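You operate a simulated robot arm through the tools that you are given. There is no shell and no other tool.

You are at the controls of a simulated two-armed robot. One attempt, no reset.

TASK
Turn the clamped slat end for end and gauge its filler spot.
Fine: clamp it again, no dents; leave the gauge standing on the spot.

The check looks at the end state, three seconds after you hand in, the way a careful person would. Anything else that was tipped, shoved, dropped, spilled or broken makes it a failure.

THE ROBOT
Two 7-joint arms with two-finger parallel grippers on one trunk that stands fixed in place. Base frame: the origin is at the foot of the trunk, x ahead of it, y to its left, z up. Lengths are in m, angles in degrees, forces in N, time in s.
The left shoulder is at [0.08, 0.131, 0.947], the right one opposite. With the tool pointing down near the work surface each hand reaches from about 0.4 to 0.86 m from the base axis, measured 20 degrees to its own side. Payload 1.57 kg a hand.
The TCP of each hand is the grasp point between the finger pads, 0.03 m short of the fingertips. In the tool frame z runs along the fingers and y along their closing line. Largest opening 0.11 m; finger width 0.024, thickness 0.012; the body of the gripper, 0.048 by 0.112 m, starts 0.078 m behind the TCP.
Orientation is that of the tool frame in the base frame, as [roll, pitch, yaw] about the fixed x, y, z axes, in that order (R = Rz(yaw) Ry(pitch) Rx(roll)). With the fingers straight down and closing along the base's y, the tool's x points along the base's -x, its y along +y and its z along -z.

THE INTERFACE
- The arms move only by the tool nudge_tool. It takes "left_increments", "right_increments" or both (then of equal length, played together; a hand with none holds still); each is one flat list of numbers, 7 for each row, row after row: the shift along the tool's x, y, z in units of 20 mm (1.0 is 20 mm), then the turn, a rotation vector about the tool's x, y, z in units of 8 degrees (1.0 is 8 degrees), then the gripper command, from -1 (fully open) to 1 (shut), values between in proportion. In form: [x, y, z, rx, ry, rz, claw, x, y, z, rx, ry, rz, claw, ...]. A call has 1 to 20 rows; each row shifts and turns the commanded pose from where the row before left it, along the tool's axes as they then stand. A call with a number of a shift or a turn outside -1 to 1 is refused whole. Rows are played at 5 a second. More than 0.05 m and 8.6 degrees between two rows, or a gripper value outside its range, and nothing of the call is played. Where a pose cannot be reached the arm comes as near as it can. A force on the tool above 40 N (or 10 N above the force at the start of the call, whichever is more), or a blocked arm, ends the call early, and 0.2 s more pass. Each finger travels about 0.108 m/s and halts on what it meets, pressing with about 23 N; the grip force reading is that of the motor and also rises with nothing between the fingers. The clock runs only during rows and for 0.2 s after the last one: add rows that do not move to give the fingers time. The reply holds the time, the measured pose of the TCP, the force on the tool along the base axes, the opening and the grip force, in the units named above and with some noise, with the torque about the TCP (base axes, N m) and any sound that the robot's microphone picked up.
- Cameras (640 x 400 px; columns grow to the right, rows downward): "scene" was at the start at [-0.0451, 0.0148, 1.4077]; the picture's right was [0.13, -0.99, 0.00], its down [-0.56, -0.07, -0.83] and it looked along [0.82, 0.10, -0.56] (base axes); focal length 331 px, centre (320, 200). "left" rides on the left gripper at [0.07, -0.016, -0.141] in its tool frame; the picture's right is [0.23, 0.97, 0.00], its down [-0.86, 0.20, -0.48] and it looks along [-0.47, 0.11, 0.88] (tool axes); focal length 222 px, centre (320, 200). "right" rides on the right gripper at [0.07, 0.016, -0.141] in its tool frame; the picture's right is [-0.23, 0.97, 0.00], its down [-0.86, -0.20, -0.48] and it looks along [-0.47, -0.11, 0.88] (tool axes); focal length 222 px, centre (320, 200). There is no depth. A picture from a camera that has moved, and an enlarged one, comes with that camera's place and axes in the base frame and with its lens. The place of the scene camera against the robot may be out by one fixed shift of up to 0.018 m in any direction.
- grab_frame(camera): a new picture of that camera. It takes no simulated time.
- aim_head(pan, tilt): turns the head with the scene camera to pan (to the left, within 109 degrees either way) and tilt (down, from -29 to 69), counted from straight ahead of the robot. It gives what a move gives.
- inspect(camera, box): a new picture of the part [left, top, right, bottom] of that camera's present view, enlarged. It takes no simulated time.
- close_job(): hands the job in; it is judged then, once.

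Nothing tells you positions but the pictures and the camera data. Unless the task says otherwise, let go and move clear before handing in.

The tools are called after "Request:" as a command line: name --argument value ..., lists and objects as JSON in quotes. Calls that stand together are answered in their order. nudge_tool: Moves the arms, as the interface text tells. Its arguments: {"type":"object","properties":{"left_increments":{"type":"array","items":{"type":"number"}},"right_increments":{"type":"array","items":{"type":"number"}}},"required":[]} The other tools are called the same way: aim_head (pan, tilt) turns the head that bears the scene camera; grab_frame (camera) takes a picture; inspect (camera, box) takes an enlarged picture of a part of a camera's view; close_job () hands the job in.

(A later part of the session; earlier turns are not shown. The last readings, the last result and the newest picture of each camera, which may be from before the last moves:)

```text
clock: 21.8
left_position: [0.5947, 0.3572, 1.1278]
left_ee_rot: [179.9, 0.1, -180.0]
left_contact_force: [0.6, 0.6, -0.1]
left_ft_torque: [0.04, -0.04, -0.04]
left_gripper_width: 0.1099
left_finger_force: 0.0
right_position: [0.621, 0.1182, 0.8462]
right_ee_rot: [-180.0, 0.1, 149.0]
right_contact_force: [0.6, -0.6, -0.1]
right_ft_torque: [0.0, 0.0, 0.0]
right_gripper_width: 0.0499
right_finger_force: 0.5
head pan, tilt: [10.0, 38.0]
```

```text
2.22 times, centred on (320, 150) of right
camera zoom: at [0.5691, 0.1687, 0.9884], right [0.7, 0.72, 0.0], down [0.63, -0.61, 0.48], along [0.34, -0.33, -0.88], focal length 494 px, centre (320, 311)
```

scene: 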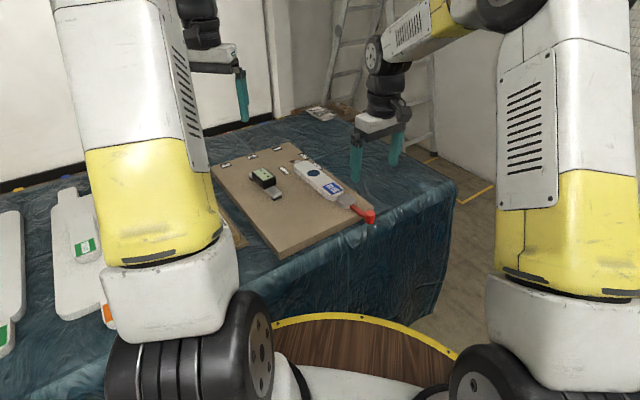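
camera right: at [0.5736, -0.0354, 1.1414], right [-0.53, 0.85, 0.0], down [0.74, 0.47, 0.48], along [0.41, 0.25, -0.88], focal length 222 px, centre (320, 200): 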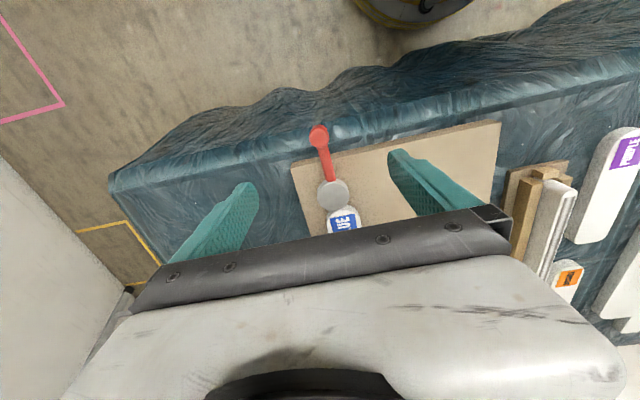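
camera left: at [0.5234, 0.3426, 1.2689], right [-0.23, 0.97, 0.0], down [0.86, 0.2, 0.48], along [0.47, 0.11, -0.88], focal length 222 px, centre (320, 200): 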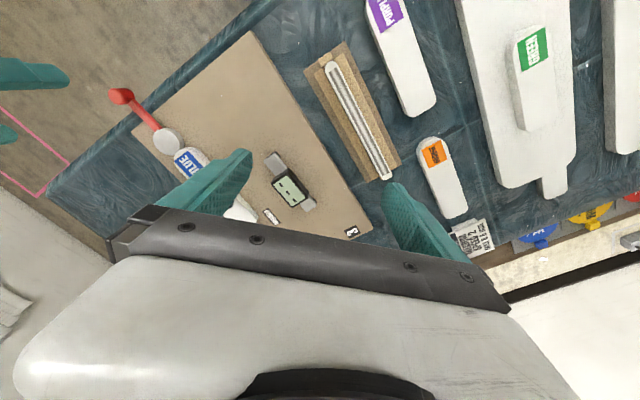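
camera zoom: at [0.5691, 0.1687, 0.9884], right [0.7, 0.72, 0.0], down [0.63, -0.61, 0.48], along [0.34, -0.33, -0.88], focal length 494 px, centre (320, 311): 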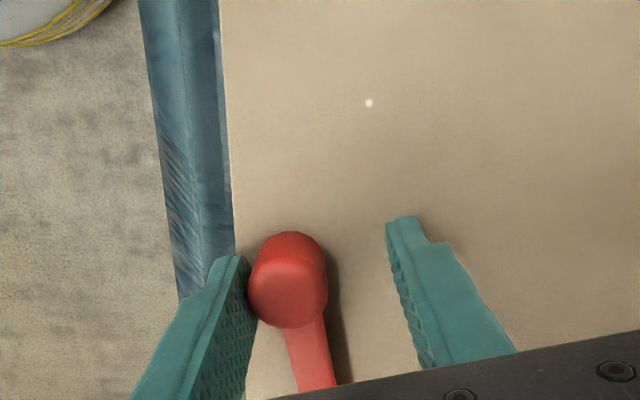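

The lever has turned about 70° and there is a clear gap. I'll centre the hand off the knob, lift straight up and retract the right arm.

Request:
nudge_tool --right_increments '[0, -0.5, 0, 0, 0, 0, 0.1, 0, 0, -1, 0, 0, 0, 0.1, 0, 0, -1, 0, 0, 0, 0.1, 0, 0, -1, 0, 0, 0, 0.1, 0, 0, -1, 0, 0, 0, 0.1, 0, 0, -1, 0, 0, 0, 0.1, 0, 0, -1, 0, 0, 0, 0.1, 0, 0, -1, 0, 0, 0, 0.1, 0, 0, -1, 0, 0, 0, 0.1, 0, 0, 0, 0, 0, -1, 0.1, 0, 0, 0, 0, 0, -1, 0.1, 0, 0, 0, 0, 0, -1, 0.1, 0, 0, 0, 0, 0, -0.87, 0.1]'

Request:
nudge_tool --right_increments '[0.5, -1, -0.3, 0, 0, 0, -1, 0.5, -1, -0.3, 0, 0, 0, -1, 0.5, -1, -0.3, 0, 0, 0, -1, 0.5, -1, -0.3, 0, 0, 0, -1, 0.5, -1, -0.3, 0, 0, 0, -1, 0.5, -1, -0.3, 0, 0, 0, -1, 0.5, -1, -0.3, 0, 0, 0, -1, 0.5, -1, -0.3, 0, 0, 0, -1, 0.5, -1, -0.3, 0, 0, 0, -1, 0.5, -1, -0.3, 0, 0, 0, -1, 0.5, -1, -0.3, 0, 0, 0, -1, 0.5, -1, -0.3, 0, 0, 0, -1, 0.5, -1, -0.3, 0, 0, 0, -1, 0.5, -1, -0.3, 0, 0, 0, -1, 0.5, -1, -0.3, 0, 0, 0, -1]'

Request:
grab_frame --camera "left"

Request:
inspect --camera "scene" --box '[200, 130, 400, 270]'

```text
clock: 24.6
left_position: [0.5939, 0.3589, 1.127]
left_ee_rot: [180.0, 0.0, 179.9]
left_contact_force: [-0.9, -0.5, -0.7]
left_ft_torque: [-0.01, -0.04, 0.03]
left_gripper_width: 0.11
left_finger_force: 0.1
right_position: [0.6139, 0.1117, 1.0081]
right_ee_rot: [180.0, 0.1, -179.8]
right_contact_force: [0.0, -0.3, -0.4]
right_ft_torque: [-0.02, 0.01, 0.0]
right_gripper_width: 0.0496
right_finger_force: 0.0
head pan, tilt: [10.0, 38.0]
```

```text
clock: 27.8
left_position: [0.5945, 0.3587, 1.1288]
left_ee_rot: [180.0, 0.0, -179.9]
left_contact_force: [0.2, 0.3, -0.6]
left_ft_torque: [0.0, 0.01, 0.01]
left_gripper_width: 0.1099
left_finger_force: 0.0
right_position: [0.4639, -0.1896, 1.0956]
right_ee_rot: [179.9, -0.1, -179.9]
right_contact_force: [-0.8, -0.3, -0.5]
right_ft_torque: [-0.01, 0.02, 0.0]
right_gripper_width: 0.11
right_finger_force: 0.1
head pan, tilt: [10.0, 38.0]
```

```text
taken
camera left: at [0.5234, 0.3428, 1.2689], right [-0.23, 0.97, 0.0], down [0.86, 0.2, 0.48], along [0.47, 0.11, -0.88], focal length 222 px, centre (320, 200)
```

left: 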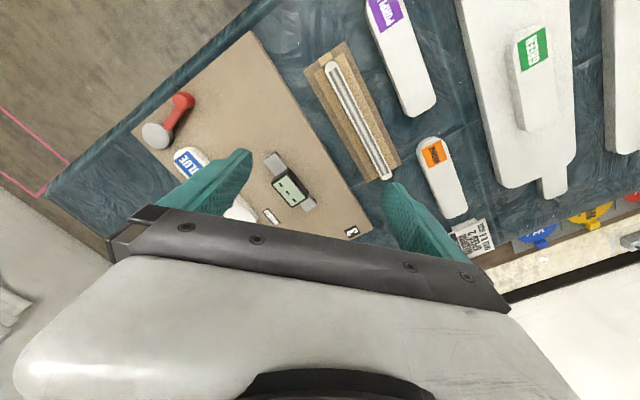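

```text
2.86 times, centred on (300, 200) of scene
camera zoom: at [-0.0477, 0.0188, 1.4021], right [0.17, -0.98, 0.0], down [-0.61, -0.11, -0.79], along [0.78, 0.14, -0.62], focal length 945 px, centre (377, 200)
```

zoom: 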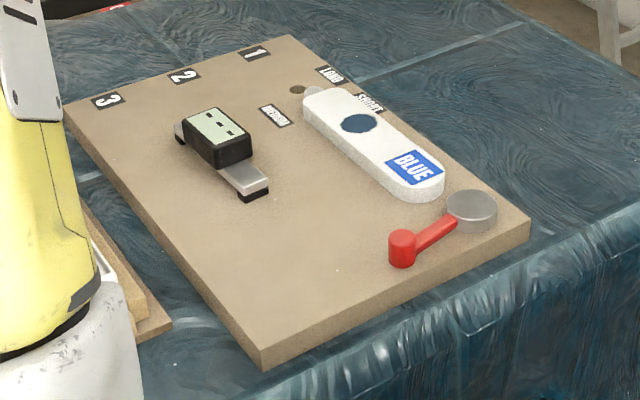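

The clamp is open: the disc has moved clear of the slat and the slat hasn't shifted. I'll bring the left hand above the slat's middle, turned +45° to line up across it.

Request:
nudge_tool --left_increments '[-0.833, -0.775, 0.62, 0, 0, 0, -1, -0.833, -0.775, 0.62, 0, 0, 0, -1, -0.833, -0.775, 0.62, 0, 0, 0, -1, -0.833, -0.775, 0.62, 0, 0, 0, -1, -0.833, -0.775, 0.62, 0, 0, 0, -1, -0.833, -0.775, 0.62, 0, 0, 0, -1, -0.833, -0.775, 0.62, 0, 0, 0, -1, -0.833, -0.775, 0.62, 0, 0, 0, -1, -0.833, -0.775, 0.62, 0, 0, 0, -1, -0.833, -0.775, 0.62, 0, 0, 0, -1, -0.833, -0.775, 0.62, 0, 0, 0, -1, -0.833, -0.775, 0.62, 0, 0, 0, -1, 0, 0, 0, 0, 0, -0.94, -1, 0, 0, 0, 0, 0, -0.94, -1, 0, 0, 0, 0, 0, -0.94, -1, 0, 0, 0, 0, 0, -0.94, -1, 0, 0, 0, 0, 0, -0.94, -1, 0, 0, 0, 0, 0, -0.94, -1]'

Request:
grab_frame --camera "left"

Request:
grab_frame --camera "scene"

```text
clock: 31.6
left_position: [0.7946, 0.1726, 0.9813]
left_ee_rot: [-179.9, 0.0, -134.7]
left_contact_force: [-0.2, -0.3, -0.2]
left_ft_torque: [0.01, 0.01, 0.0]
left_gripper_width: 0.1101
left_finger_force: 0.1
right_position: [0.4644, -0.1876, 1.0964]
right_ee_rot: [180.0, 0.1, -179.9]
right_contact_force: [0.0, 0.2, 1.7]
right_ft_torque: [0.0, 0.0, -0.01]
right_gripper_width: 0.1101
right_finger_force: 0.1
head pan, tilt: [10.0, 38.0]
```

```text
taken
camera left: at [0.757, 0.1113, 1.1203], right [-0.85, 0.52, 0.0], down [0.46, 0.75, 0.48], along [0.25, 0.41, -0.88], focal length 222 px, centre (320, 200)
```

left: 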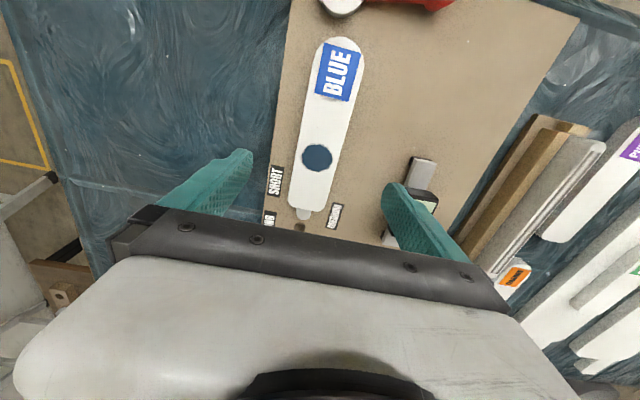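

```text
taken
```

scene: 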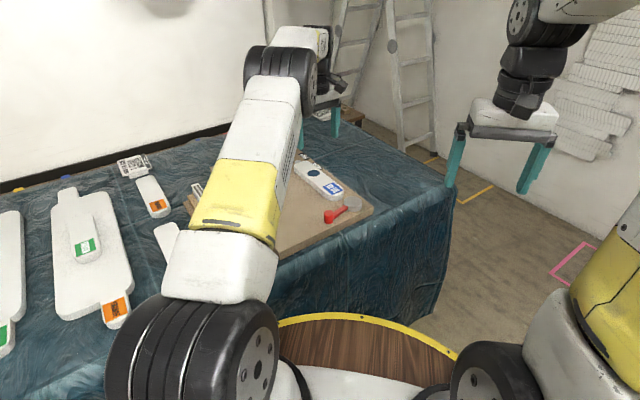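

Request:
inspect --camera "left" --box '[230, 20, 410, 240]'

Request:
inspect --camera "left" --box '[270, 130, 370, 230]'

```text
1.82 times, centred on (320, 130) of left
camera zoom: at [0.757, 0.1113, 1.1203], right [-0.85, 0.52, 0.0], down [0.46, 0.75, 0.48], along [0.25, 0.41, -0.88], focal length 404 px, centre (320, 327)
```

zoom: 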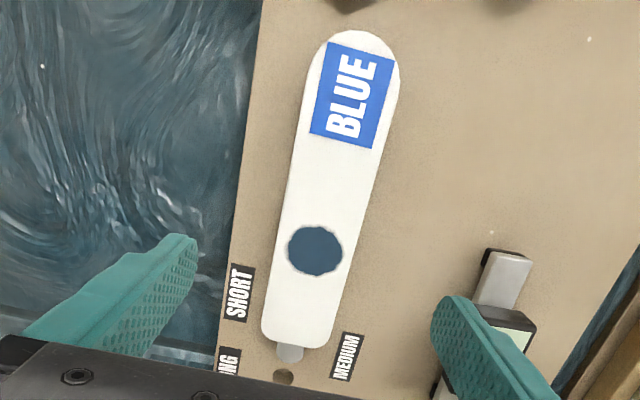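

```text
4.00 times, centred on (320, 180) of left
camera zoom: at [0.757, 0.1113, 1.1203], right [-0.85, 0.52, 0.0], down [0.46, 0.75, 0.48], along [0.25, 0.41, -0.88], focal length 888 px, centre (320, 280)
```

zoom: 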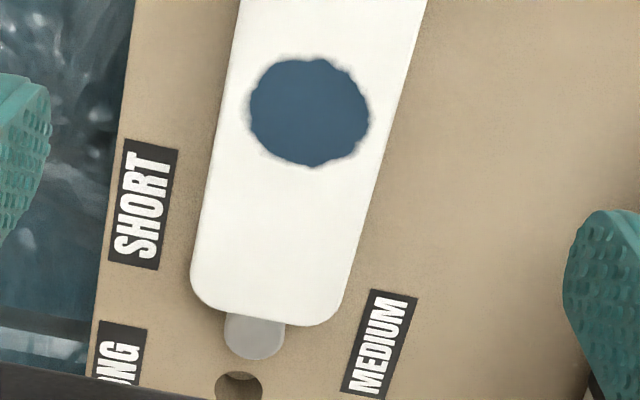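

The hand is centred on the slat, whose axis runs at about 46°, width ≈0.057, length ≈0.217. Before gripping, I'll check at this height that the left wrist can turn the full 180° clockwise.

Request:
nudge_tool --left_increments '[0, 0, 0, 0, 0, 1, -1, 0, 0, 0, 0, 0, 1, -1, 0, 0, 0, 0, 0, 1, -1, 0, 0, 0, 0, 0, 1, -1, 0, 0, 0, 0, 0, 1, -1, 0, 0, 0, 0, 0, 1, -1, 0, 0, 0, 0, 0, 1, -1, 0, 0, 0, 0, 0, 1, -1, 0, 0, 0, 0, 0, 1, -1, 0, 0, 0, 0, 0, 1, -1, 0, 0, 0, 0, 0, 1, -1, 0, 0, 0, 0, 0, 1, -1, 0, 0, 0, 0, 0, 1, -1, 0, 0, 0, 0, 0, 1, -1, 0, 0, 0, 0, 0, 1, -1, 0, 0, 0, 0, 0, 1, -1, 0, 0, 0, 0, 0, 1, -1, 0, 0, 0, 0, 0, 1, -1]'

Request:
nudge_tool --left_increments '[0, 0, 0, 0, 0, 1, -1, 0, 0, 0, 0, 0, 1, -1, 0, 0, 0, 0, 0, 1, -1, 0, 0, 0, 0, 0, 1, -1, 0, 0, 0, 0, 0, 0.5, -1]'

Request:
grab_frame --camera "scene"

Request:
grab_frame --camera "left"

```text
clock: 35.4
left_position: [0.7958, 0.1711, 0.9797]
left_ee_rot: [-180.0, 0.0, 80.9]
left_contact_force: [-0.4, 0.0, -0.7]
left_ft_torque: [0.02, -0.02, 0.0]
left_gripper_width: 0.1101
left_finger_force: 0.1
right_position: [0.4649, -0.1878, 1.0962]
right_ee_rot: [-179.9, 0.0, -179.9]
right_contact_force: [-0.4, 0.3, 0.0]
right_ft_torque: [-0.01, -0.01, 0.0]
right_gripper_width: 0.1099
right_finger_force: 0.0
head pan, tilt: [10.0, 38.0]
```

```text
clock: 36.6
left_position: [0.796, 0.1718, 0.9792]
left_ee_rot: [-180.0, 0.0, 45.1]
left_contact_force: [0.2, 0.1, -0.4]
left_ft_torque: [0.01, -0.03, 0.02]
left_gripper_width: 0.1103
left_finger_force: 0.1
right_position: [0.4642, -0.1891, 1.0972]
right_ee_rot: [179.9, 0.0, -180.0]
right_contact_force: [0.2, -0.9, 0.4]
right_ft_torque: [0.01, 0.0, -0.02]
right_gripper_width: 0.11
right_finger_force: 0.1
head pan, tilt: [10.0, 38.0]
```

```text
taken
```

scene: 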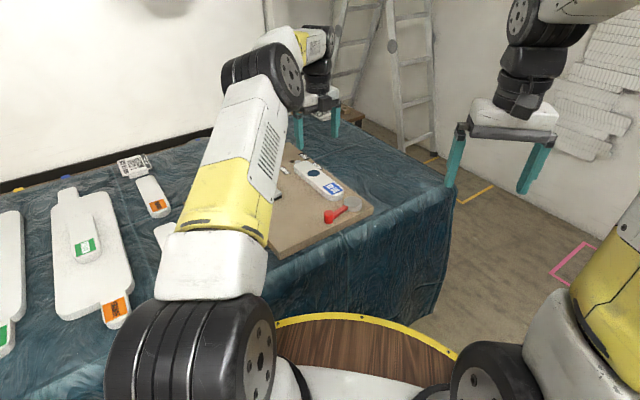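

```text
taken
camera left: at [0.8319, 0.233, 1.1198], right [0.85, -0.53, 0.0], down [-0.46, -0.75, 0.48], along [-0.25, -0.41, -0.88], focal length 222 px, centre (320, 200)
```

left: 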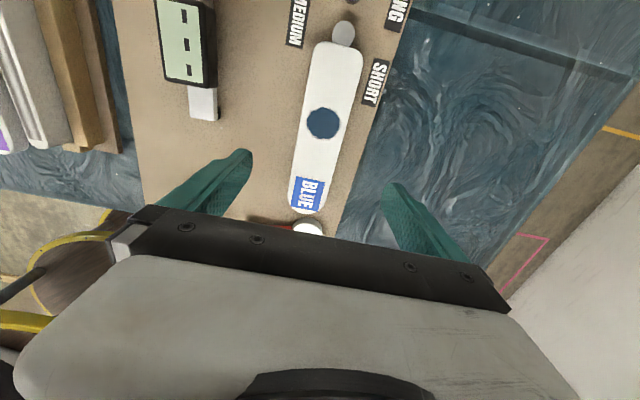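

The wrist covers the full 180°. I'll turn back to +46°, fine-centre on the slat and go down with the fingers open.

Request:
nudge_tool --left_increments '[0, 0, 0, 0, 0, -1, -1, 0, 0, 0, 0, 0, -1, -1, 0, 0, 0, 0, 0, -1, -1, 0, 0, 0, 0, 0, -1, -1, 0, 0, 0, 0, 0, -1, -1, 0, 0, 0, 0, 0, -1, -1, 0, 0, 0, 0, 0, -1, -1, 0, 0, 0, 0, 0, -1, -1, 0, 0, 0, 0, 0, -1, -1, 0, 0, 0, 0, 0, -1, -1, 0, 0, 0, 0, 0, -1, -1, 0, 0, 0, 0, 0, -1, -1, 0, 0, 0, 0, 0, -1, -1, 0, 0, 0, 0, 0, -1, -1, 0, 0, 0, 0, 0, -1, -1, 0, 0, 0, 0, 0, -1, -1, 0, 0, 0, 0, 0, -1, -1, 0, 0, 0, 0, 0, -1, -1, 0, 0, 0, 0, 0, -1, -1]'

Request:
nudge_tool --left_increments '[0, 0, 0, 0, 0, -0.91, -1, 0, 0, 0, 0, 0, -0.91, -1, 0, 0, 0, 0, 0, -0.91, -1, 0, 0, 0, 0, 0, -0.91, -1, 0.15, 0.135, 0, 0, 0, 0, -1, 0, 0, 0, 0, 0, 0, -1]'

Request:
nudge_tool --left_increments '[0, 0, 0.8, 0, 0, 0, -1, 0, 0, 0.8, 0, 0, 0, -1, 0, 0, 0.8, 0, 0, 0, -1, 0, 0, 0.8, 0, 0, 0, -1]'

Request:
grab_frame --camera "left"

```text
clock: 40.6
left_position: [0.7956, 0.1723, 0.9804]
left_ee_rot: [-179.9, 0.0, -162.7]
left_contact_force: [0.1, -0.1, 0.0]
left_ft_torque: [0.02, 0.01, 0.02]
left_gripper_width: 0.1099
left_finger_force: 0.1
right_position: [0.4646, -0.1883, 1.0963]
right_ee_rot: [-180.0, 0.0, -179.8]
right_contact_force: [0.0, -0.4, 0.3]
right_ft_torque: [0.0, -0.01, -0.02]
right_gripper_width: 0.11
right_finger_force: 0.1
head pan, tilt: [10.0, 38.0]
```

```text
clock: 42.0
left_position: [0.7908, 0.1701, 0.9795]
left_ee_rot: [-180.0, 0.0, -133.7]
left_contact_force: [0.7, -0.5, 0.4]
left_ft_torque: [0.02, -0.02, 0.0]
left_gripper_width: 0.1101
left_finger_force: 0.0
right_position: [0.4652, -0.1886, 1.0973]
right_ee_rot: [180.0, 0.0, -179.9]
right_contact_force: [-0.9, 0.2, -0.1]
right_ft_torque: [-0.04, -0.01, 0.0]
right_gripper_width: 0.1102
right_finger_force: 0.1
head pan, tilt: [10.0, 38.0]
```

```text
clock: 43.0
left_position: [0.7902, 0.1725, 0.9168]
left_ee_rot: [-179.9, -0.1, -133.6]
left_contact_force: [0.5, -0.8, 0.3]
left_ft_torque: [-0.02, -0.03, -0.01]
left_gripper_width: 0.1101
left_finger_force: 0.1
right_position: [0.4637, -0.1893, 1.0964]
right_ee_rot: [-180.0, 0.0, -179.9]
right_contact_force: [1.1, -0.4, 1.4]
right_ft_torque: [0.0, 0.0, -0.01]
right_gripper_width: 0.1097
right_finger_force: 0.0
head pan, tilt: [10.0, 38.0]
```

```text
taken
camera left: at [0.752, 0.1111, 1.057], right [-0.86, 0.51, 0.0], down [0.45, 0.76, 0.48], along [0.24, 0.41, -0.88], focal length 222 px, centre (320, 200)
```

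left: 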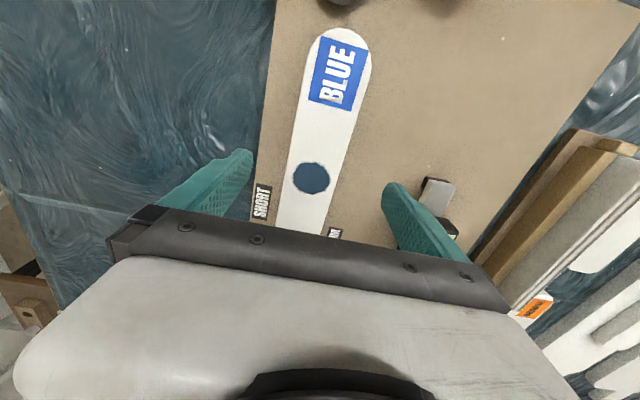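

The fingers straddle the slat nicely. Down the rest of the way, with tips a few mm above the board, and then close gradually.

Request:
nudge_tool --left_increments '[0, 0, 0.7, 0, 0, 0, -1, 0, 0, 0.7, 0, 0, 0, -1, 0, 0, 0.7, 0, 0, 0, -1, 0, 0, 0.7, 0, 0, 0, -1, 0, 0, 0.7, 0, 0, 0, -1, 0, 0, 0, 0, 0, 0, -0.4, 0, 0, 0, 0, 0, 0, -0.15, 0, 0, 0, 0, 0, 0, -0.15]'

Request:
grab_frame --camera "left"

```text
clock: 44.8
left_position: [0.793, 0.1715, 0.846]
left_ee_rot: [-179.9, 0.0, -133.7]
left_contact_force: [-0.2, 0.1, 0.1]
left_ft_torque: [0.01, 0.0, -0.02]
left_gripper_width: 0.0633
left_finger_force: 0.0
right_position: [0.4656, -0.1877, 1.095]
right_ee_rot: [179.9, -0.1, -179.9]
right_contact_force: [0.4, -0.4, -0.4]
right_ft_torque: [-0.02, 0.02, 0.01]
right_gripper_width: 0.1097
right_finger_force: 0.0
head pan, tilt: [10.0, 38.0]
```

```text
taken
camera left: at [0.7551, 0.1111, 0.9871], right [-0.86, 0.51, 0.0], down [0.45, 0.76, 0.48], along [0.24, 0.41, -0.88], focal length 222 px, centre (320, 200)
```

left: 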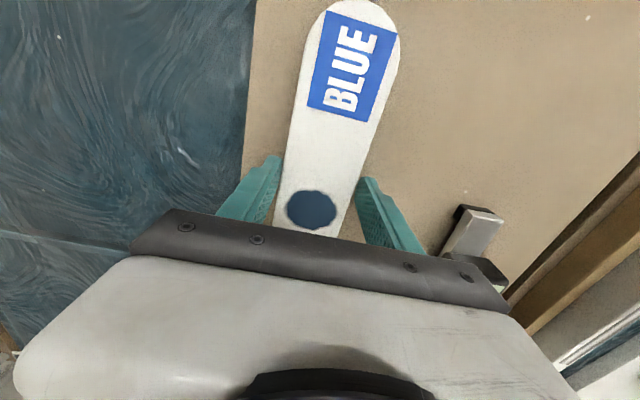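

Request:
nudge_tool --left_increments '[0, 0, 0, 0, 0, 0, -0.08, 0, 0, 0, 0, 0, 0, -0.04, 0, 0, 0, 0, 0, 0, 0, 0, 0, 0, 0, 0, 0, 0]'

```text
clock: 45.8
left_position: [0.7933, 0.1723, 0.8469]
left_ee_rot: [180.0, -0.1, -133.7]
left_contact_force: [1.8, -0.4, 0.4]
left_ft_torque: [0.0, -0.02, -0.1]
left_gripper_width: 0.0576
left_finger_force: 22.7
right_position: [0.4641, -0.1877, 1.0964]
right_ee_rot: [179.9, 0.0, -179.9]
right_contact_force: [-0.2, -0.1, 0.5]
right_ft_torque: [0.0, 0.0, -0.01]
right_gripper_width: 0.1099
right_finger_force: 0.0
head pan, tilt: [10.0, 38.0]
```

Gripped at 0.0576 m. Lifting gently.

Request:
nudge_tool --left_increments '[0, 0, -0.4, 0, 0, 0, 0, 0, 0, -0.8, 0, 0, 0, 0, 0, 0, -0.8, 0, 0, 0, 0, 0, 0, -0.8, 0, 0, 0, 0, 0, 0, -0.8, 0, 0, 0, 0, 0, 0, 0, 0, 0, 0, 0]'

Request:
grab_frame --camera "left"

Request:
inspect --camera "scene" --box '[260, 80, 400, 240]'

```text
clock: 47.2
left_position: [0.7941, 0.1735, 0.9187]
left_ee_rot: [-179.9, 0.0, -133.6]
left_contact_force: [0.4, -0.5, -1.5]
left_ft_torque: [-0.01, 0.01, 0.01]
left_gripper_width: 0.0575
left_finger_force: 23.0
right_position: [0.4641, -0.1886, 1.0969]
right_ee_rot: [180.0, 0.0, -179.9]
right_contact_force: [-0.2, 0.2, -0.3]
right_ft_torque: [0.03, -0.01, -0.02]
right_gripper_width: 0.1099
right_finger_force: 0.0
head pan, tilt: [10.0, 38.0]
```

```text
taken
camera left: at [0.7563, 0.1123, 1.0589], right [-0.86, 0.51, 0.0], down [0.45, 0.76, 0.48], along [0.24, 0.41, -0.88], focal length 222 px, centre (320, 200)
```

left: 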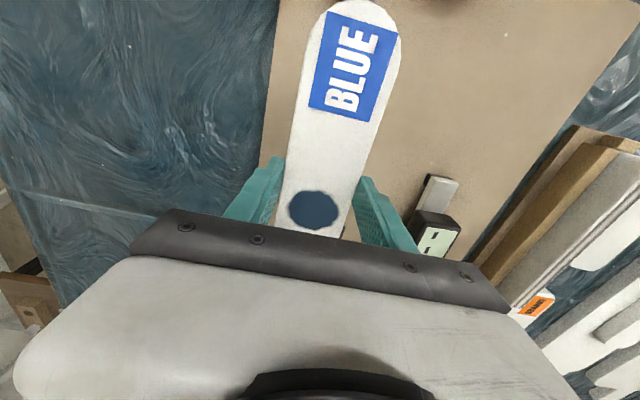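

```text
2.50 times, centred on (330, 160) of scene
camera zoom: at [-0.0477, 0.0186, 1.4021], right [0.17, -0.98, 0.0], down [-0.61, -0.11, -0.79], along [0.78, 0.14, -0.62], focal length 827 px, centre (295, 300)
```

zoom: 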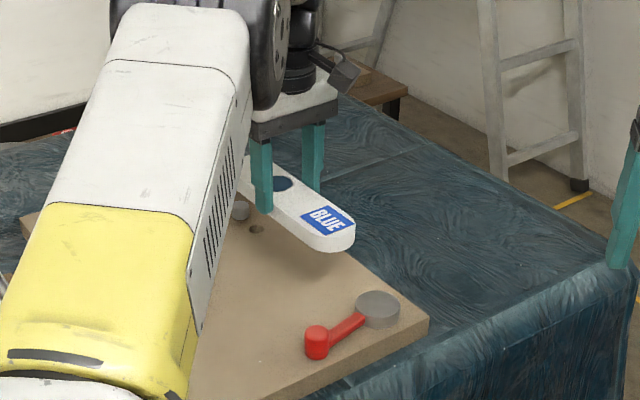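

Held level and clear of everything; the peg and holes stay in place. Now turning it 180° clockwise at this height.

Request:
nudge_tool --left_increments '[0, 0, 0, 0, 0, 0.9, 0, 0, 0, 0, 0, 0, 0.9, 0, 0, 0, 0, 0, 0, 0.9, 0, 0, 0, 0, 0, 0, 0.9, 0, 0, 0, 0, 0, 0, 0.9, 0, 0, 0, 0, 0, 0, 0.9, 0, 0, 0, 0, 0, 0, 0.9, 0, 0, 0, 0, 0, 0, 0.9, 0, 0, 0, 0, 0, 0, 0.9, 0, 0, 0, 0, 0, 0, 0.9, 0, 0, 0, 0, 0, 0, 0.9, 0, 0, 0, 0, 0, 0, 0.9, 0, 0, 0, 0, 0, 0, 0.9, 0, 0, 0, 0, 0, 0, 0.9, 0, 0, 0, 0, 0, 0, 0.9, 0, 0, 0, 0, 0, 0, 0.9, 0, 0, 0, 0, 0, 0, 0.9, 0, 0, 0, 0, 0, 0, 0.9, 0, 0, 0, 0, 0, 0, 0.9, 0, 0, 0, 0, 0, 0, 0.9, 0]'

Request:
nudge_tool --left_increments '[0, 0, 0, 0, 0, 0.9, 0, 0, 0, 0, 0, 0, 0.9, 0, 0, 0, 0, 0, 0, 0.9, 0, 0, 0, 0, 0, 0, 0.9, 0, 0, 0, 0, 0, 0, 0.9, 0, 0, 0, 0, 0, 0, 0, 0]'

Request:
grab_frame --camera "left"

Request:
grab_frame --camera "scene"

```text
clock: 51.4
left_position: [0.7915, 0.1717, 0.9185]
left_ee_rot: [-180.0, 0.1, 82.2]
left_contact_force: [-1.0, -0.5, -1.4]
left_ft_torque: [0.0, -0.02, -0.03]
left_gripper_width: 0.0576
left_finger_force: 23.1
right_position: [0.4649, -0.1881, 1.0959]
right_ee_rot: [180.0, 0.0, -179.9]
right_contact_force: [0.5, 0.2, 0.2]
right_ft_torque: [0.02, 0.02, 0.03]
right_gripper_width: 0.1101
right_finger_force: 0.1
head pan, tilt: [10.0, 38.0]
```

```text
clock: 52.8
left_position: [0.7915, 0.1707, 0.9172]
left_ee_rot: [180.0, 0.0, 46.2]
left_contact_force: [-0.5, 0.2, -1.4]
left_ft_torque: [0.02, 0.01, -0.01]
left_gripper_width: 0.0576
left_finger_force: 23.8
right_position: [0.4642, -0.1887, 1.0961]
right_ee_rot: [-179.9, 0.0, -179.9]
right_contact_force: [1.1, -0.4, 0.4]
right_ft_torque: [0.03, -0.01, -0.01]
right_gripper_width: 0.1104
right_finger_force: 0.1
head pan, tilt: [10.0, 38.0]
```

```text
taken
camera left: at [0.8271, 0.2332, 1.0576], right [0.86, -0.51, 0.0], down [-0.45, -0.76, 0.48], along [-0.24, -0.41, -0.88], focal length 222 px, centre (320, 200)
```

left: 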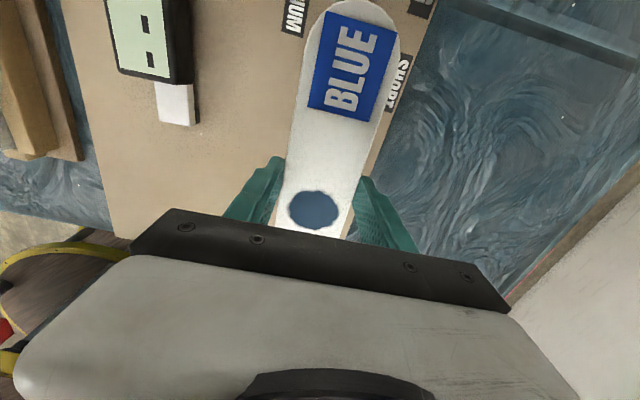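

```text
taken
```

scene: 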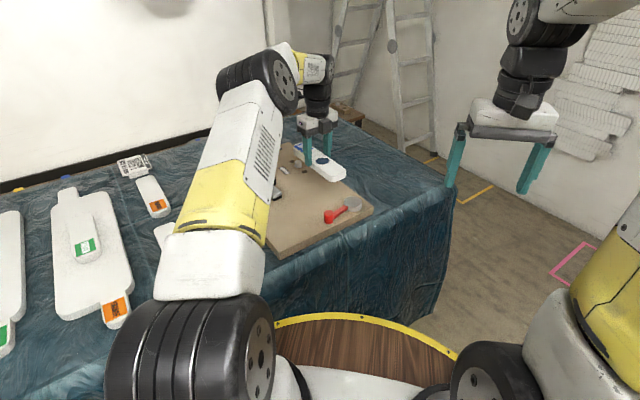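

The slat is turned. I shift 4 mm away from the peg, lower partway and check the clearance.

Request:
nudge_tool --left_increments '[-0.19, 0, 0, 0, 0, 0, 0, 0, 0, 0.75, 0, 0, 0, 0, 0, 0, 0.75, 0, 0, 0, 0, 0, 0, 0.75, 0, 0, 0, 0, 0, 0, 0, 0, 0, 0, 0]'

Request:
grab_frame --camera "left"

Request:
inspect --camera "scene" --box '[270, 110, 400, 240]'

```text
clock: 54.0
left_position: [0.7883, 0.1669, 0.8723]
left_ee_rot: [-180.0, 0.0, 46.4]
left_contact_force: [0.7, -0.6, -1.1]
left_ft_torque: [0.01, 0.0, -0.01]
left_gripper_width: 0.0575
left_finger_force: 23.0
right_position: [0.4645, -0.188, 1.0964]
right_ee_rot: [179.9, 0.0, -179.9]
right_contact_force: [0.1, 0.3, -0.4]
right_ft_torque: [0.04, 0.0, -0.02]
right_gripper_width: 0.1103
right_finger_force: 0.1
head pan, tilt: [10.0, 38.0]
```

```text
taken
camera left: at [0.8238, 0.2302, 1.0126], right [0.86, -0.51, 0.0], down [-0.45, -0.76, 0.48], along [-0.24, -0.41, -0.88], focal length 222 px, centre (320, 200)
```

left: 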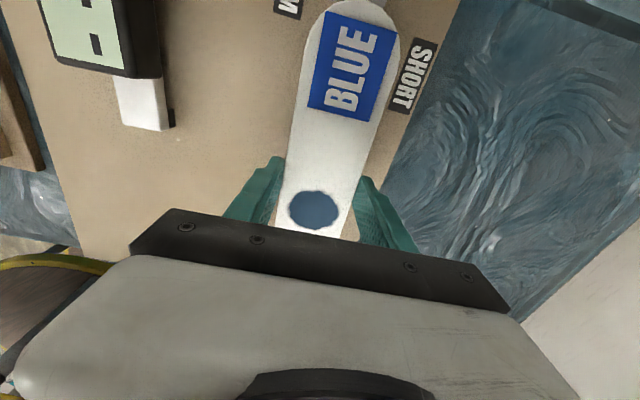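

```text
3.08 times, centred on (335, 175) of scene
camera zoom: at [-0.0477, 0.0186, 1.4021], right [0.17, -0.98, 0.0], down [-0.61, -0.11, -0.79], along [0.78, 0.14, -0.62], focal length 1018 px, centre (274, 277)
```

zoom: 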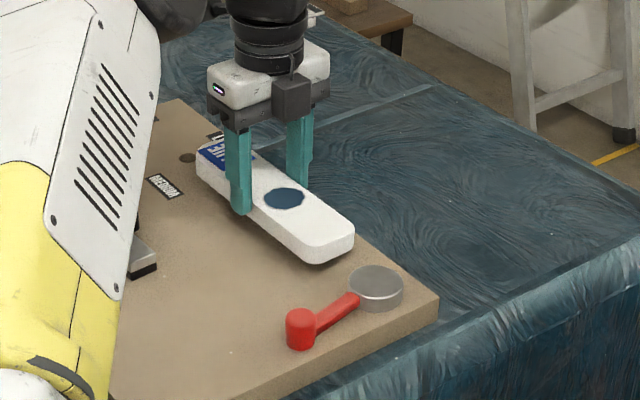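

The pose gives about 4 mm clearance to the peg. I'll back off 2 mm more and lower slowly to the board.

Request:
nudge_tool --left_increments '[-0.1, 0, 0, 0, 0, 0, 0, 0, 0, 0.3, 0, 0, 0, 0, 0, 0, 0.3, 0, 0, 0, 0, 0, 0, 0.3, 0, 0, 0, 0, 0, 0, 0.2, 0, 0, 0, 0, 0, 0, 0, 0, 0, 0, 0]'

Request:
inspect --camera "scene" --box '[270, 110, 400, 240]'

```text
clock: 55.4
left_position: [0.7876, 0.1676, 0.8512]
left_ee_rot: [-180.0, 0.1, 46.3]
left_contact_force: [0.5, 0.0, -1.7]
left_ft_torque: [-0.01, 0.0, 0.02]
left_gripper_width: 0.0575
left_finger_force: 23.1
right_position: [0.4655, -0.1893, 1.0955]
right_ee_rot: [180.0, 0.0, -179.9]
right_contact_force: [1.4, -0.2, 0.0]
right_ft_torque: [0.0, -0.01, -0.01]
right_gripper_width: 0.1101
right_finger_force: 0.1
head pan, tilt: [10.0, 38.0]
```

```text
3.08 times, centred on (335, 175) of scene
camera zoom: at [-0.0477, 0.0186, 1.4021], right [0.17, -0.98, 0.0], down [-0.61, -0.11, -0.79], along [0.78, 0.14, -0.62], focal length 1018 px, centre (274, 277)
```

zoom: 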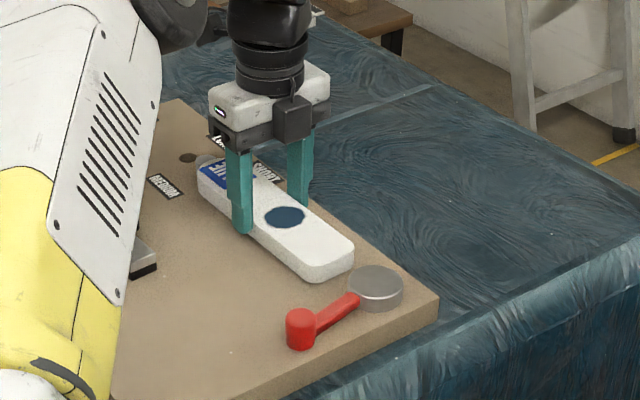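

Request:
nudge_tool --left_increments '[0, 0, 0.1, 0, 0, 0, 0, 0, 0, 0.1, 0, 0, 0, 0, 0, 0, 0, 0, 0, 0, 0]'

```text
clock: 56.2
left_position: [0.7875, 0.167, 0.8469]
left_ee_rot: [-180.0, 0.1, 46.2]
left_contact_force: [-1.2, -1.3, 4.7]
left_ft_torque: [-0.04, 0.25, -0.11]
left_gripper_width: 0.0575
left_finger_force: 23.3
right_position: [0.4637, -0.1871, 1.0951]
right_ee_rot: [-180.0, -0.1, -179.9]
right_contact_force: [0.5, -0.6, -0.6]
right_ft_torque: [0.0, -0.02, 0.02]
right_gripper_width: 0.1101
right_finger_force: 0.1
head pan, tilt: [10.0, 38.0]
```

The slat touches the board at about 5 N. Releasing and rising straight up.

Request:
nudge_tool --left_increments '[0, 0, 0, 0, 0, 0, -0.1, 0, 0, 0, 0, 0, 0, -0.3, 0, 0, 0, 0, 0, 0, -0.6, 0, 0, 0, 0, 0, 0, -0.6, 0, 0, -0.5, 0, 0, 0, -0.6, 0, 0, -1, 0, 0, 0, -0.6, 0, 0, -1, 0, 0, 0, -0.6, 0, 0, -1, 0, 0, 0, -0.6, 0, 0, -1, 0, 0, 0, -0.6, 0, 0, -1, 0, 0, 0, -0.6, 0, 0, -1, 0, 0, 0, -0.6]'

Request:
grab_frame --camera "left"

Request:
inspect --camera "scene" --box '[270, 110, 400, 240]'

```text
clock: 58.6
left_position: [0.7892, 0.1701, 0.9741]
left_ee_rot: [-180.0, 0.0, 46.1]
left_contact_force: [0.3, 0.5, -0.4]
left_ft_torque: [0.0, -0.01, 0.0]
left_gripper_width: 0.0879
left_finger_force: 0.0
right_position: [0.4653, -0.189, 1.0964]
right_ee_rot: [180.0, 0.0, -179.8]
right_contact_force: [-0.7, 0.4, -0.6]
right_ft_torque: [0.02, 0.01, 0.03]
right_gripper_width: 0.1102
right_finger_force: 0.0
head pan, tilt: [10.0, 38.0]
```

```text
taken
camera left: at [0.8243, 0.2314, 1.1138], right [0.86, -0.51, 0.0], down [-0.45, -0.76, 0.48], along [-0.24, -0.41, -0.88], focal length 222 px, centre (320, 200)
```

left: 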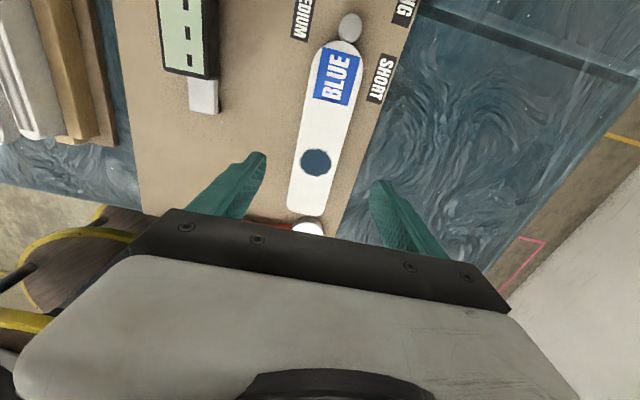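

```text
3.08 times, centred on (335, 175) of scene
camera zoom: at [-0.0477, 0.0186, 1.4021], right [0.17, -0.98, 0.0], down [-0.61, -0.11, -0.79], along [0.78, 0.14, -0.62], focal length 1018 px, centre (274, 277)
```

zoom: 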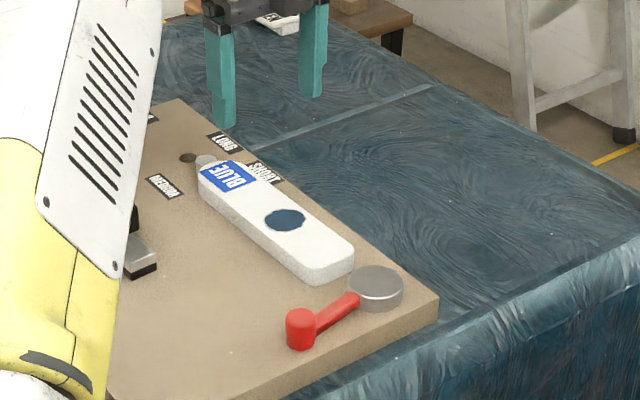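

Request:
inspect --camera "left" --box '[270, 0, 410, 240]'

Request:
inspect --camera "left" --box '[290, 0, 390, 100]'

```text
1.67 times, centred on (340, 120) of left
camera zoom: at [0.8243, 0.2314, 1.1138], right [0.86, -0.51, 0.0], down [-0.45, -0.76, 0.48], along [-0.24, -0.41, -0.88], focal length 370 px, centre (287, 333)
```

zoom: 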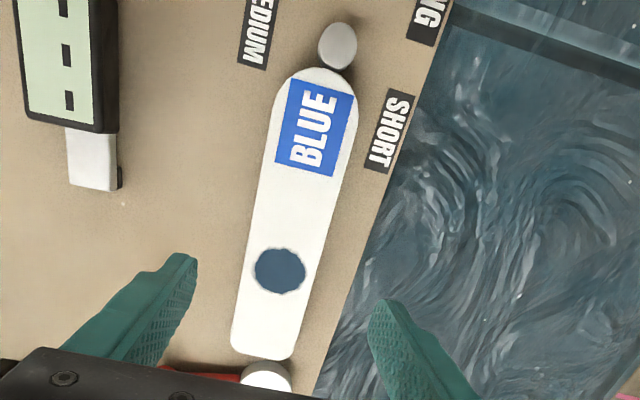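

```text
4.00 times, centred on (340, 50) of left
camera zoom: at [0.8243, 0.2314, 1.1138], right [0.86, -0.51, 0.0], down [-0.45, -0.76, 0.48], along [-0.24, -0.41, -0.88], focal length 888 px, centre (240, 800)
```

zoom: 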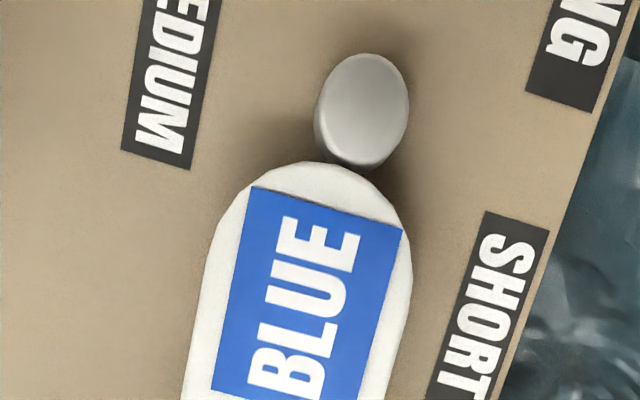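

The slat is turned, but in this view its axis passes about 6 mm beside the peg centre, a skew of about 2.5°. I'll regrip it, turn it slightly clockwise and set it down again.

Request:
nudge_tool --left_increments '[0, 0, 0.9, 0, 0, 0, -0.6, 0, 0, 0.9, 0, 0, 0, -0.6, 0, 0, 0.9, 0, 0, 0, -0.6, 0, 0, 0.9, 0, 0, 0, -0.6, 0, 0, 0.9, 0, 0, 0, -0.6, 0, 0, 0.9, 0, 0, 0, -0.6, 0, 0, 0.9, 0, 0, 0, -0.6, 0, 0, 0, 0, 0, 0, -0.3, 0, 0, 0, 0, 0, 0, -0.12]'

Request:
grab_frame --camera "left"

```text
clock: 60.6
left_position: [0.7874, 0.1683, 0.8511]
left_ee_rot: [179.9, 0.0, 46.3]
left_contact_force: [-0.8, 0.2, 0.3]
left_ft_torque: [0.04, 0.02, 0.0]
left_gripper_width: 0.0615
left_finger_force: 0.1
right_position: [0.464, -0.1883, 1.0962]
right_ee_rot: [180.0, 0.0, -179.8]
right_contact_force: [0.3, 0.7, -0.6]
right_ft_torque: [0.02, 0.0, 0.02]
right_gripper_width: 0.1101
right_finger_force: 0.0
head pan, tilt: [10.0, 38.0]
```

```text
taken
camera left: at [0.8228, 0.2299, 0.9917], right [0.86, -0.51, 0.0], down [-0.45, -0.76, 0.48], along [-0.24, -0.41, -0.88], focal length 222 px, centre (320, 200)
```

left: 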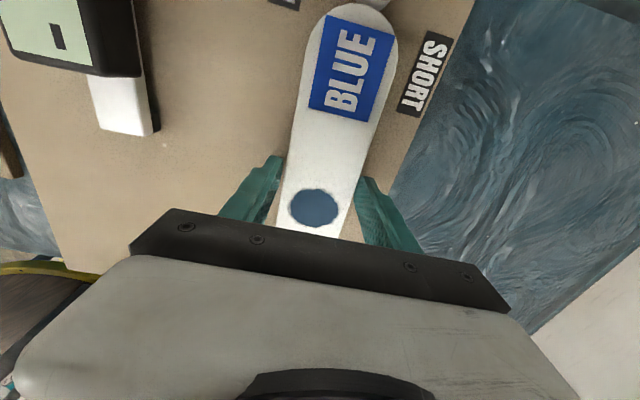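

Request:
nudge_tool --left_increments '[0, 0, 0.1, 0, 0, 0, -0.08, 0, 0, 0, 0, 0, 0, -0.03, 0, 0, 0, 0, 0, 0, 0, 0, 0, 0, 0, 0, 0, 0, 0, 0, -0.25, 0, 0, 0, 0, 0, 0.05, 0, 0, 0, 0.29, 0, 0, 0, 0, 0, 0, 0, 0, 0, 0, 0.12, 0, 0, 0, 0, 0, 0, 0.12, 0, 0, 0, 0, 0, 0, 0, 0, 0, 0, 0]'

```text
clock: 62.8
left_position: [0.7886, 0.168, 0.8496]
left_ee_rot: [-180.0, 0.0, 44.0]
left_contact_force: [-1.3, 0.1, 8.6]
left_ft_torque: [-0.27, 0.52, -0.08]
left_gripper_width: 0.0573
left_finger_force: 22.8
right_position: [0.4645, -0.1885, 1.0954]
right_ee_rot: [179.9, 0.0, -179.8]
right_contact_force: [-0.1, 0.4, -0.4]
right_ft_torque: [0.04, 0.0, -0.02]
right_gripper_width: 0.1102
right_finger_force: 0.0
head pan, tilt: [10.0, 38.0]
```

Request:
nudge_tool --left_increments '[0, 0, 0, 0, 0, 0, -0.1, 0, 0, 0, 0, 0, 0, -0.3, 0, 0, 0, 0, 0, 0, -0.6, 0, 0, 0, 0, 0, 0, -0.6, 0, 0, -0.5, 0, 0, 0, -0.6, 0, 0, -1, 0, 0, 0, -0.6, 0, 0, -1, 0, 0, 0, -0.6, 0, 0, -1, 0, 0, 0, -0.6, 0, 0, -1, 0, 0, 0, -0.6, 0, 0, -1, 0, 0, 0, -0.6, 0, 0, -1, 0, 0, 0, -0.6]'

Request:
inspect --camera "left" --box '[270, 0, 410, 240]'

Request:
inspect --camera "left" --box '[290, 0, 390, 100]'

Request:
inspect --camera "scene" --box '[270, 110, 400, 240]'

```text
clock: 65.2
left_position: [0.7891, 0.1681, 0.9792]
left_ee_rot: [-179.9, 0.1, 44.0]
left_contact_force: [0.5, 0.0, 0.0]
left_ft_torque: [-0.02, 0.01, 0.01]
left_gripper_width: 0.0882
left_finger_force: 0.0
right_position: [0.4651, -0.1894, 1.097]
right_ee_rot: [179.9, 0.0, -179.9]
right_contact_force: [0.0, 0.0, 0.0]
right_ft_torque: [0.03, 0.0, 0.02]
right_gripper_width: 0.1099
right_finger_force: 0.0
head pan, tilt: [10.0, 38.0]
```

```text
1.67 times, centred on (340, 120) of left
camera zoom: at [0.8265, 0.2293, 1.1184], right [0.84, -0.54, 0.0], down [-0.48, -0.74, 0.48], along [-0.26, -0.4, -0.88], focal length 370 px, centre (287, 333)
```

zoom: 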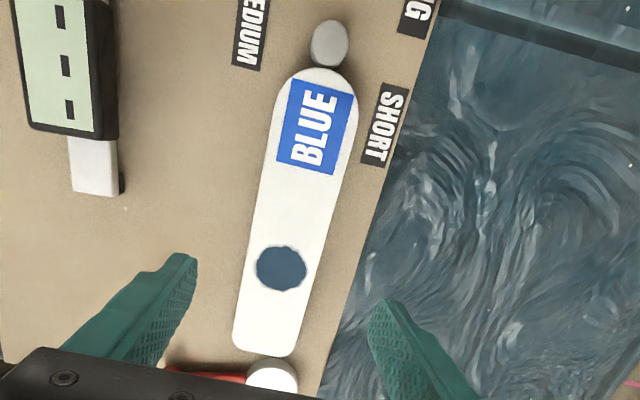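

```text
4.00 times, centred on (340, 50) of left
camera zoom: at [0.8265, 0.2293, 1.1184], right [0.84, -0.54, 0.0], down [-0.48, -0.74, 0.48], along [-0.26, -0.4, -0.88], focal length 888 px, centre (240, 800)
```

zoom: 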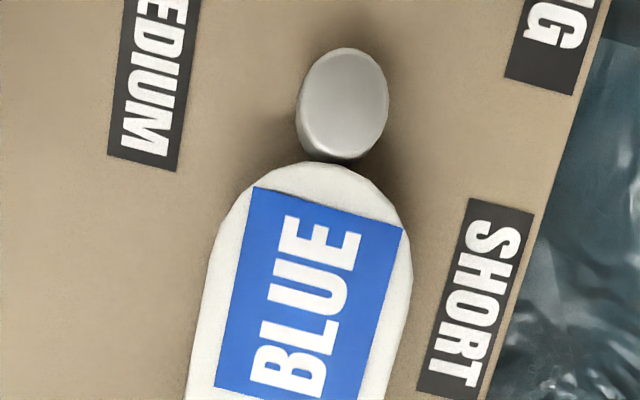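

```text
3.08 times, centred on (335, 175) of scene
camera zoom: at [-0.0477, 0.0186, 1.4021], right [0.17, -0.98, 0.0], down [-0.61, -0.11, -0.79], along [0.78, 0.14, -0.62], focal length 1018 px, centre (274, 277)
```

zoom: 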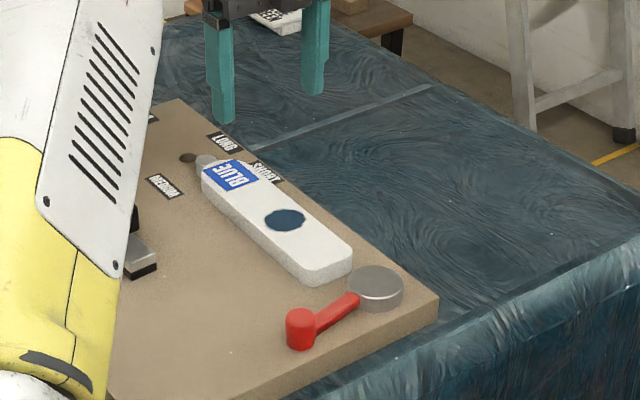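

The slat axis now passes within about 2 mm of the peg centre. I'll clear the left hand to its observing pose and bring the right hand back to the lever.

Request:
nudge_tool --left_increments '[0, 0, -0.4, 0, 0, -1, -1, 0, 0, -0.4, 0, 0, -1, -1, 0, 0, -0.4, 0, 0, -1, -1, 0, 0, -0.4, 0, 0, -1, -1, 0, 0, -0.4, 0, 0, -1, -1, 0, 0, -0.4, 0, 0, -1, -1, 0, 0, -0.4, 0, 0, -1, -1, 0, 0, -0.4, 0, 0, -1, -1, 0, 0, -0.4, 0, 0, -1, -1, 0, 0, -0.4, 0, 0, -1, -1, 0, 0, -0.4, 0, 0, -1, -1, 0, 0, -0.4, 0, 0, -1, -1, 0, 0, -0.4, 0, 0, -1, -1, 0, 0, -0.4, 0, 0, -1, -1, 0, 0, -0.4, 0, 0, -1, -1, 0, 0, -0.4, 0, 0, -1, -1, 0, 0, -0.4, 0, 0, -1, -1]'

Request:
nudge_tool --left_increments '[1, 0.85, 0, 0, 0, 0, -1, 1, 0.85, 0, 0, 0, 0, -1, 1, 0.85, 0, 0, 0, 0, -1, 1, 0.85, 0, 0, 0, 0, -1, 1, 0.85, 0, 0, 0, 0, -1, 1, 0.85, 0, 0, 0, 0, -1, 1, 0.85, 0, 0, 0, 0, -1, 1, 0.85, 0, 0, 0, 0, -1, 1, 0.85, 0, 0, 0, 0, -1]'

Request:
grab_frame --camera "left"

Request:
inspect --camera "scene" --box '[200, 130, 400, 270]'

```text
clock: 68.8
left_position: [0.777, 0.1664, 1.1109]
left_ee_rot: [180.0, -0.1, -179.9]
left_contact_force: [-0.4, 0.2, -0.4]
left_ft_torque: [-0.02, 0.01, -0.03]
left_gripper_width: 0.1101
left_finger_force: 0.0
left hand out of reach, approached as far as the arm can: row 14, 16, 17
right_position: [0.4644, -0.1882, 1.0962]
right_ee_rot: [180.0, 0.1, -179.9]
right_contact_force: [-0.7, 0.3, -0.6]
right_ft_torque: [0.01, 0.0, 0.01]
right_gripper_width: 0.1098
right_finger_force: 0.1
head pan, tilt: [10.0, 38.0]
```

```text
clock: 70.8
left_position: [0.5962, 0.3198, 1.1132]
left_ee_rot: [-180.0, 0.0, 180.0]
left_contact_force: [-0.7, -0.1, 0.0]
left_ft_torque: [0.03, 0.0, -0.04]
left_gripper_width: 0.11
left_finger_force: 0.0
right_position: [0.4644, -0.1886, 1.0957]
right_ee_rot: [-180.0, 0.0, -179.9]
right_contact_force: [-0.2, -0.2, 0.0]
right_ft_torque: [0.01, -0.01, -0.02]
right_gripper_width: 0.1102
right_finger_force: 0.0
head pan, tilt: [10.0, 38.0]
```

```text
taken
camera left: at [0.5252, 0.3049, 1.2531], right [-0.23, 0.97, 0.0], down [0.86, 0.2, 0.48], along [0.47, 0.11, -0.88], focal length 222 px, centre (320, 200)
```

left: 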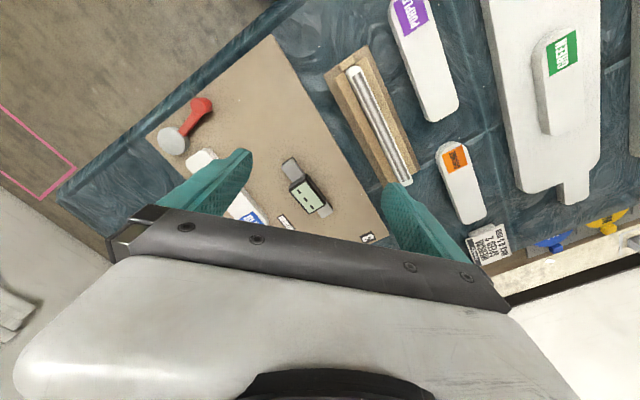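

```text
2.86 times, centred on (300, 200) of scene
camera zoom: at [-0.0477, 0.0185, 1.4021], right [0.17, -0.98, 0.0], down [-0.61, -0.11, -0.79], along [0.78, 0.14, -0.62], focal length 945 px, centre (377, 200)
```

zoom: 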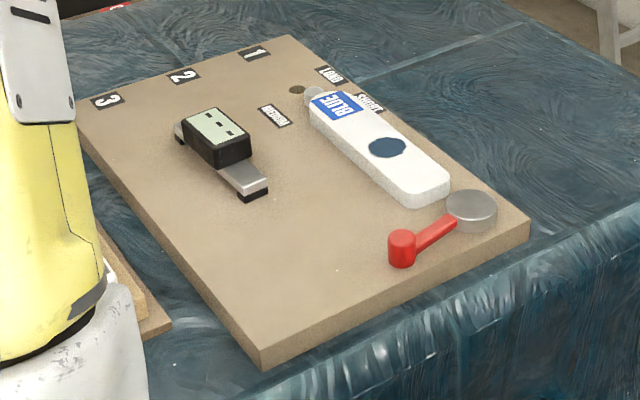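

The slat lies between peg and open disc. Right hand now returns over the knob at about (0.615, 0.109).

Request:
nudge_tool --right_increments '[-0.5, 1, 0.3, 0, 0, 0, -1, -0.5, 1, 0.3, 0, 0, 0, -1, -0.5, 1, 0.3, 0, 0, 0, -1, -0.5, 1, 0.3, 0, 0, 0, -1, -0.5, 1, 0.3, 0, 0, 0, -1, -0.5, 1, 0.3, 0, 0, 0, -1, -0.5, 1, 0.3, 0, 0, 0, -1, -0.5, 1, 0.3, 0, 0, 0, -1, -0.5, 1, 0.3, 0, 0, 0, -1, -0.5, 1, 0.3, 0, 0, 0, -1, -0.5, 1, 0.3, 0, 0, 0, -1, -0.5, 1, 0.3, 0, 0, 0, -1, -0.5, 1, 0.3, 0, 0, 0, -1, -0.5, 1, 0.3, 0, 0, 0, -1, -0.5, 1, 0.3, 0, 0, 0, -1, 0, 0, 0, 0, 0, 1, -1, 0, 0, 0, 0, 0, 1, -1, 0, 0, 0, 0, 0, 1, -1, 0, 0, 0, 0, 0, 0.9, -1]'

Request:
grab_frame --camera "right"

Request:
grab_frame --camera "scene"

```text
clock: 74.8
left_position: [0.5966, 0.3203, 1.1112]
left_ee_rot: [-180.0, 0.0, 179.9]
left_contact_force: [0.8, -0.1, -0.4]
left_ft_torque: [-0.01, -0.03, -0.01]
left_gripper_width: 0.1099
left_finger_force: 0.1
right_position: [0.6164, 0.111, 1.0076]
right_ee_rot: [180.0, 0.1, 148.8]
right_contact_force: [0.7, -0.2, 0.4]
right_ft_torque: [-0.01, 0.01, 0.06]
right_gripper_width: 0.1098
right_finger_force: 0.1
head pan, tilt: [10.0, 38.0]
```

```text
taken
camera right: at [0.5641, 0.1603, 1.15], right [0.7, 0.71, 0.0], down [0.63, -0.61, 0.48], along [0.34, -0.33, -0.88], focal length 222 px, centre (320, 200)
```

right: 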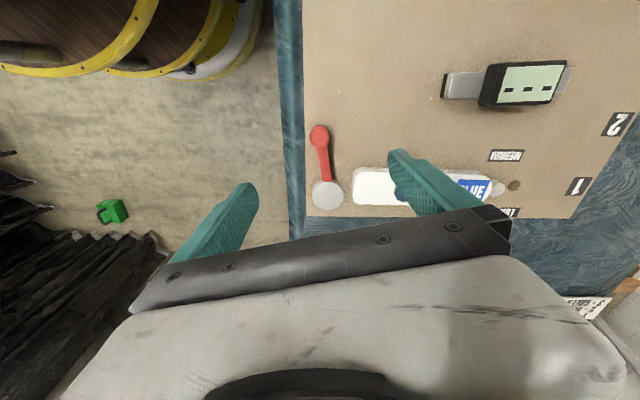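

```text
taken
```

scene: 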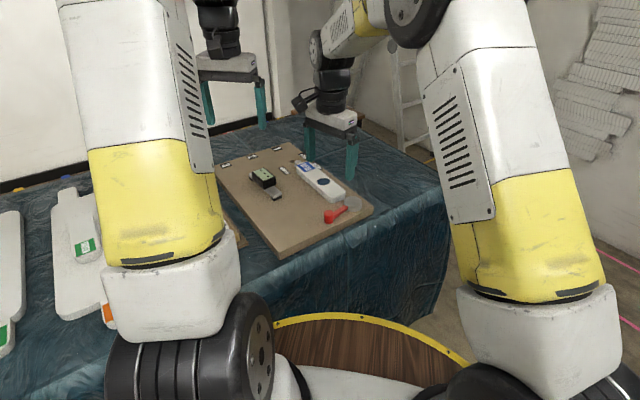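

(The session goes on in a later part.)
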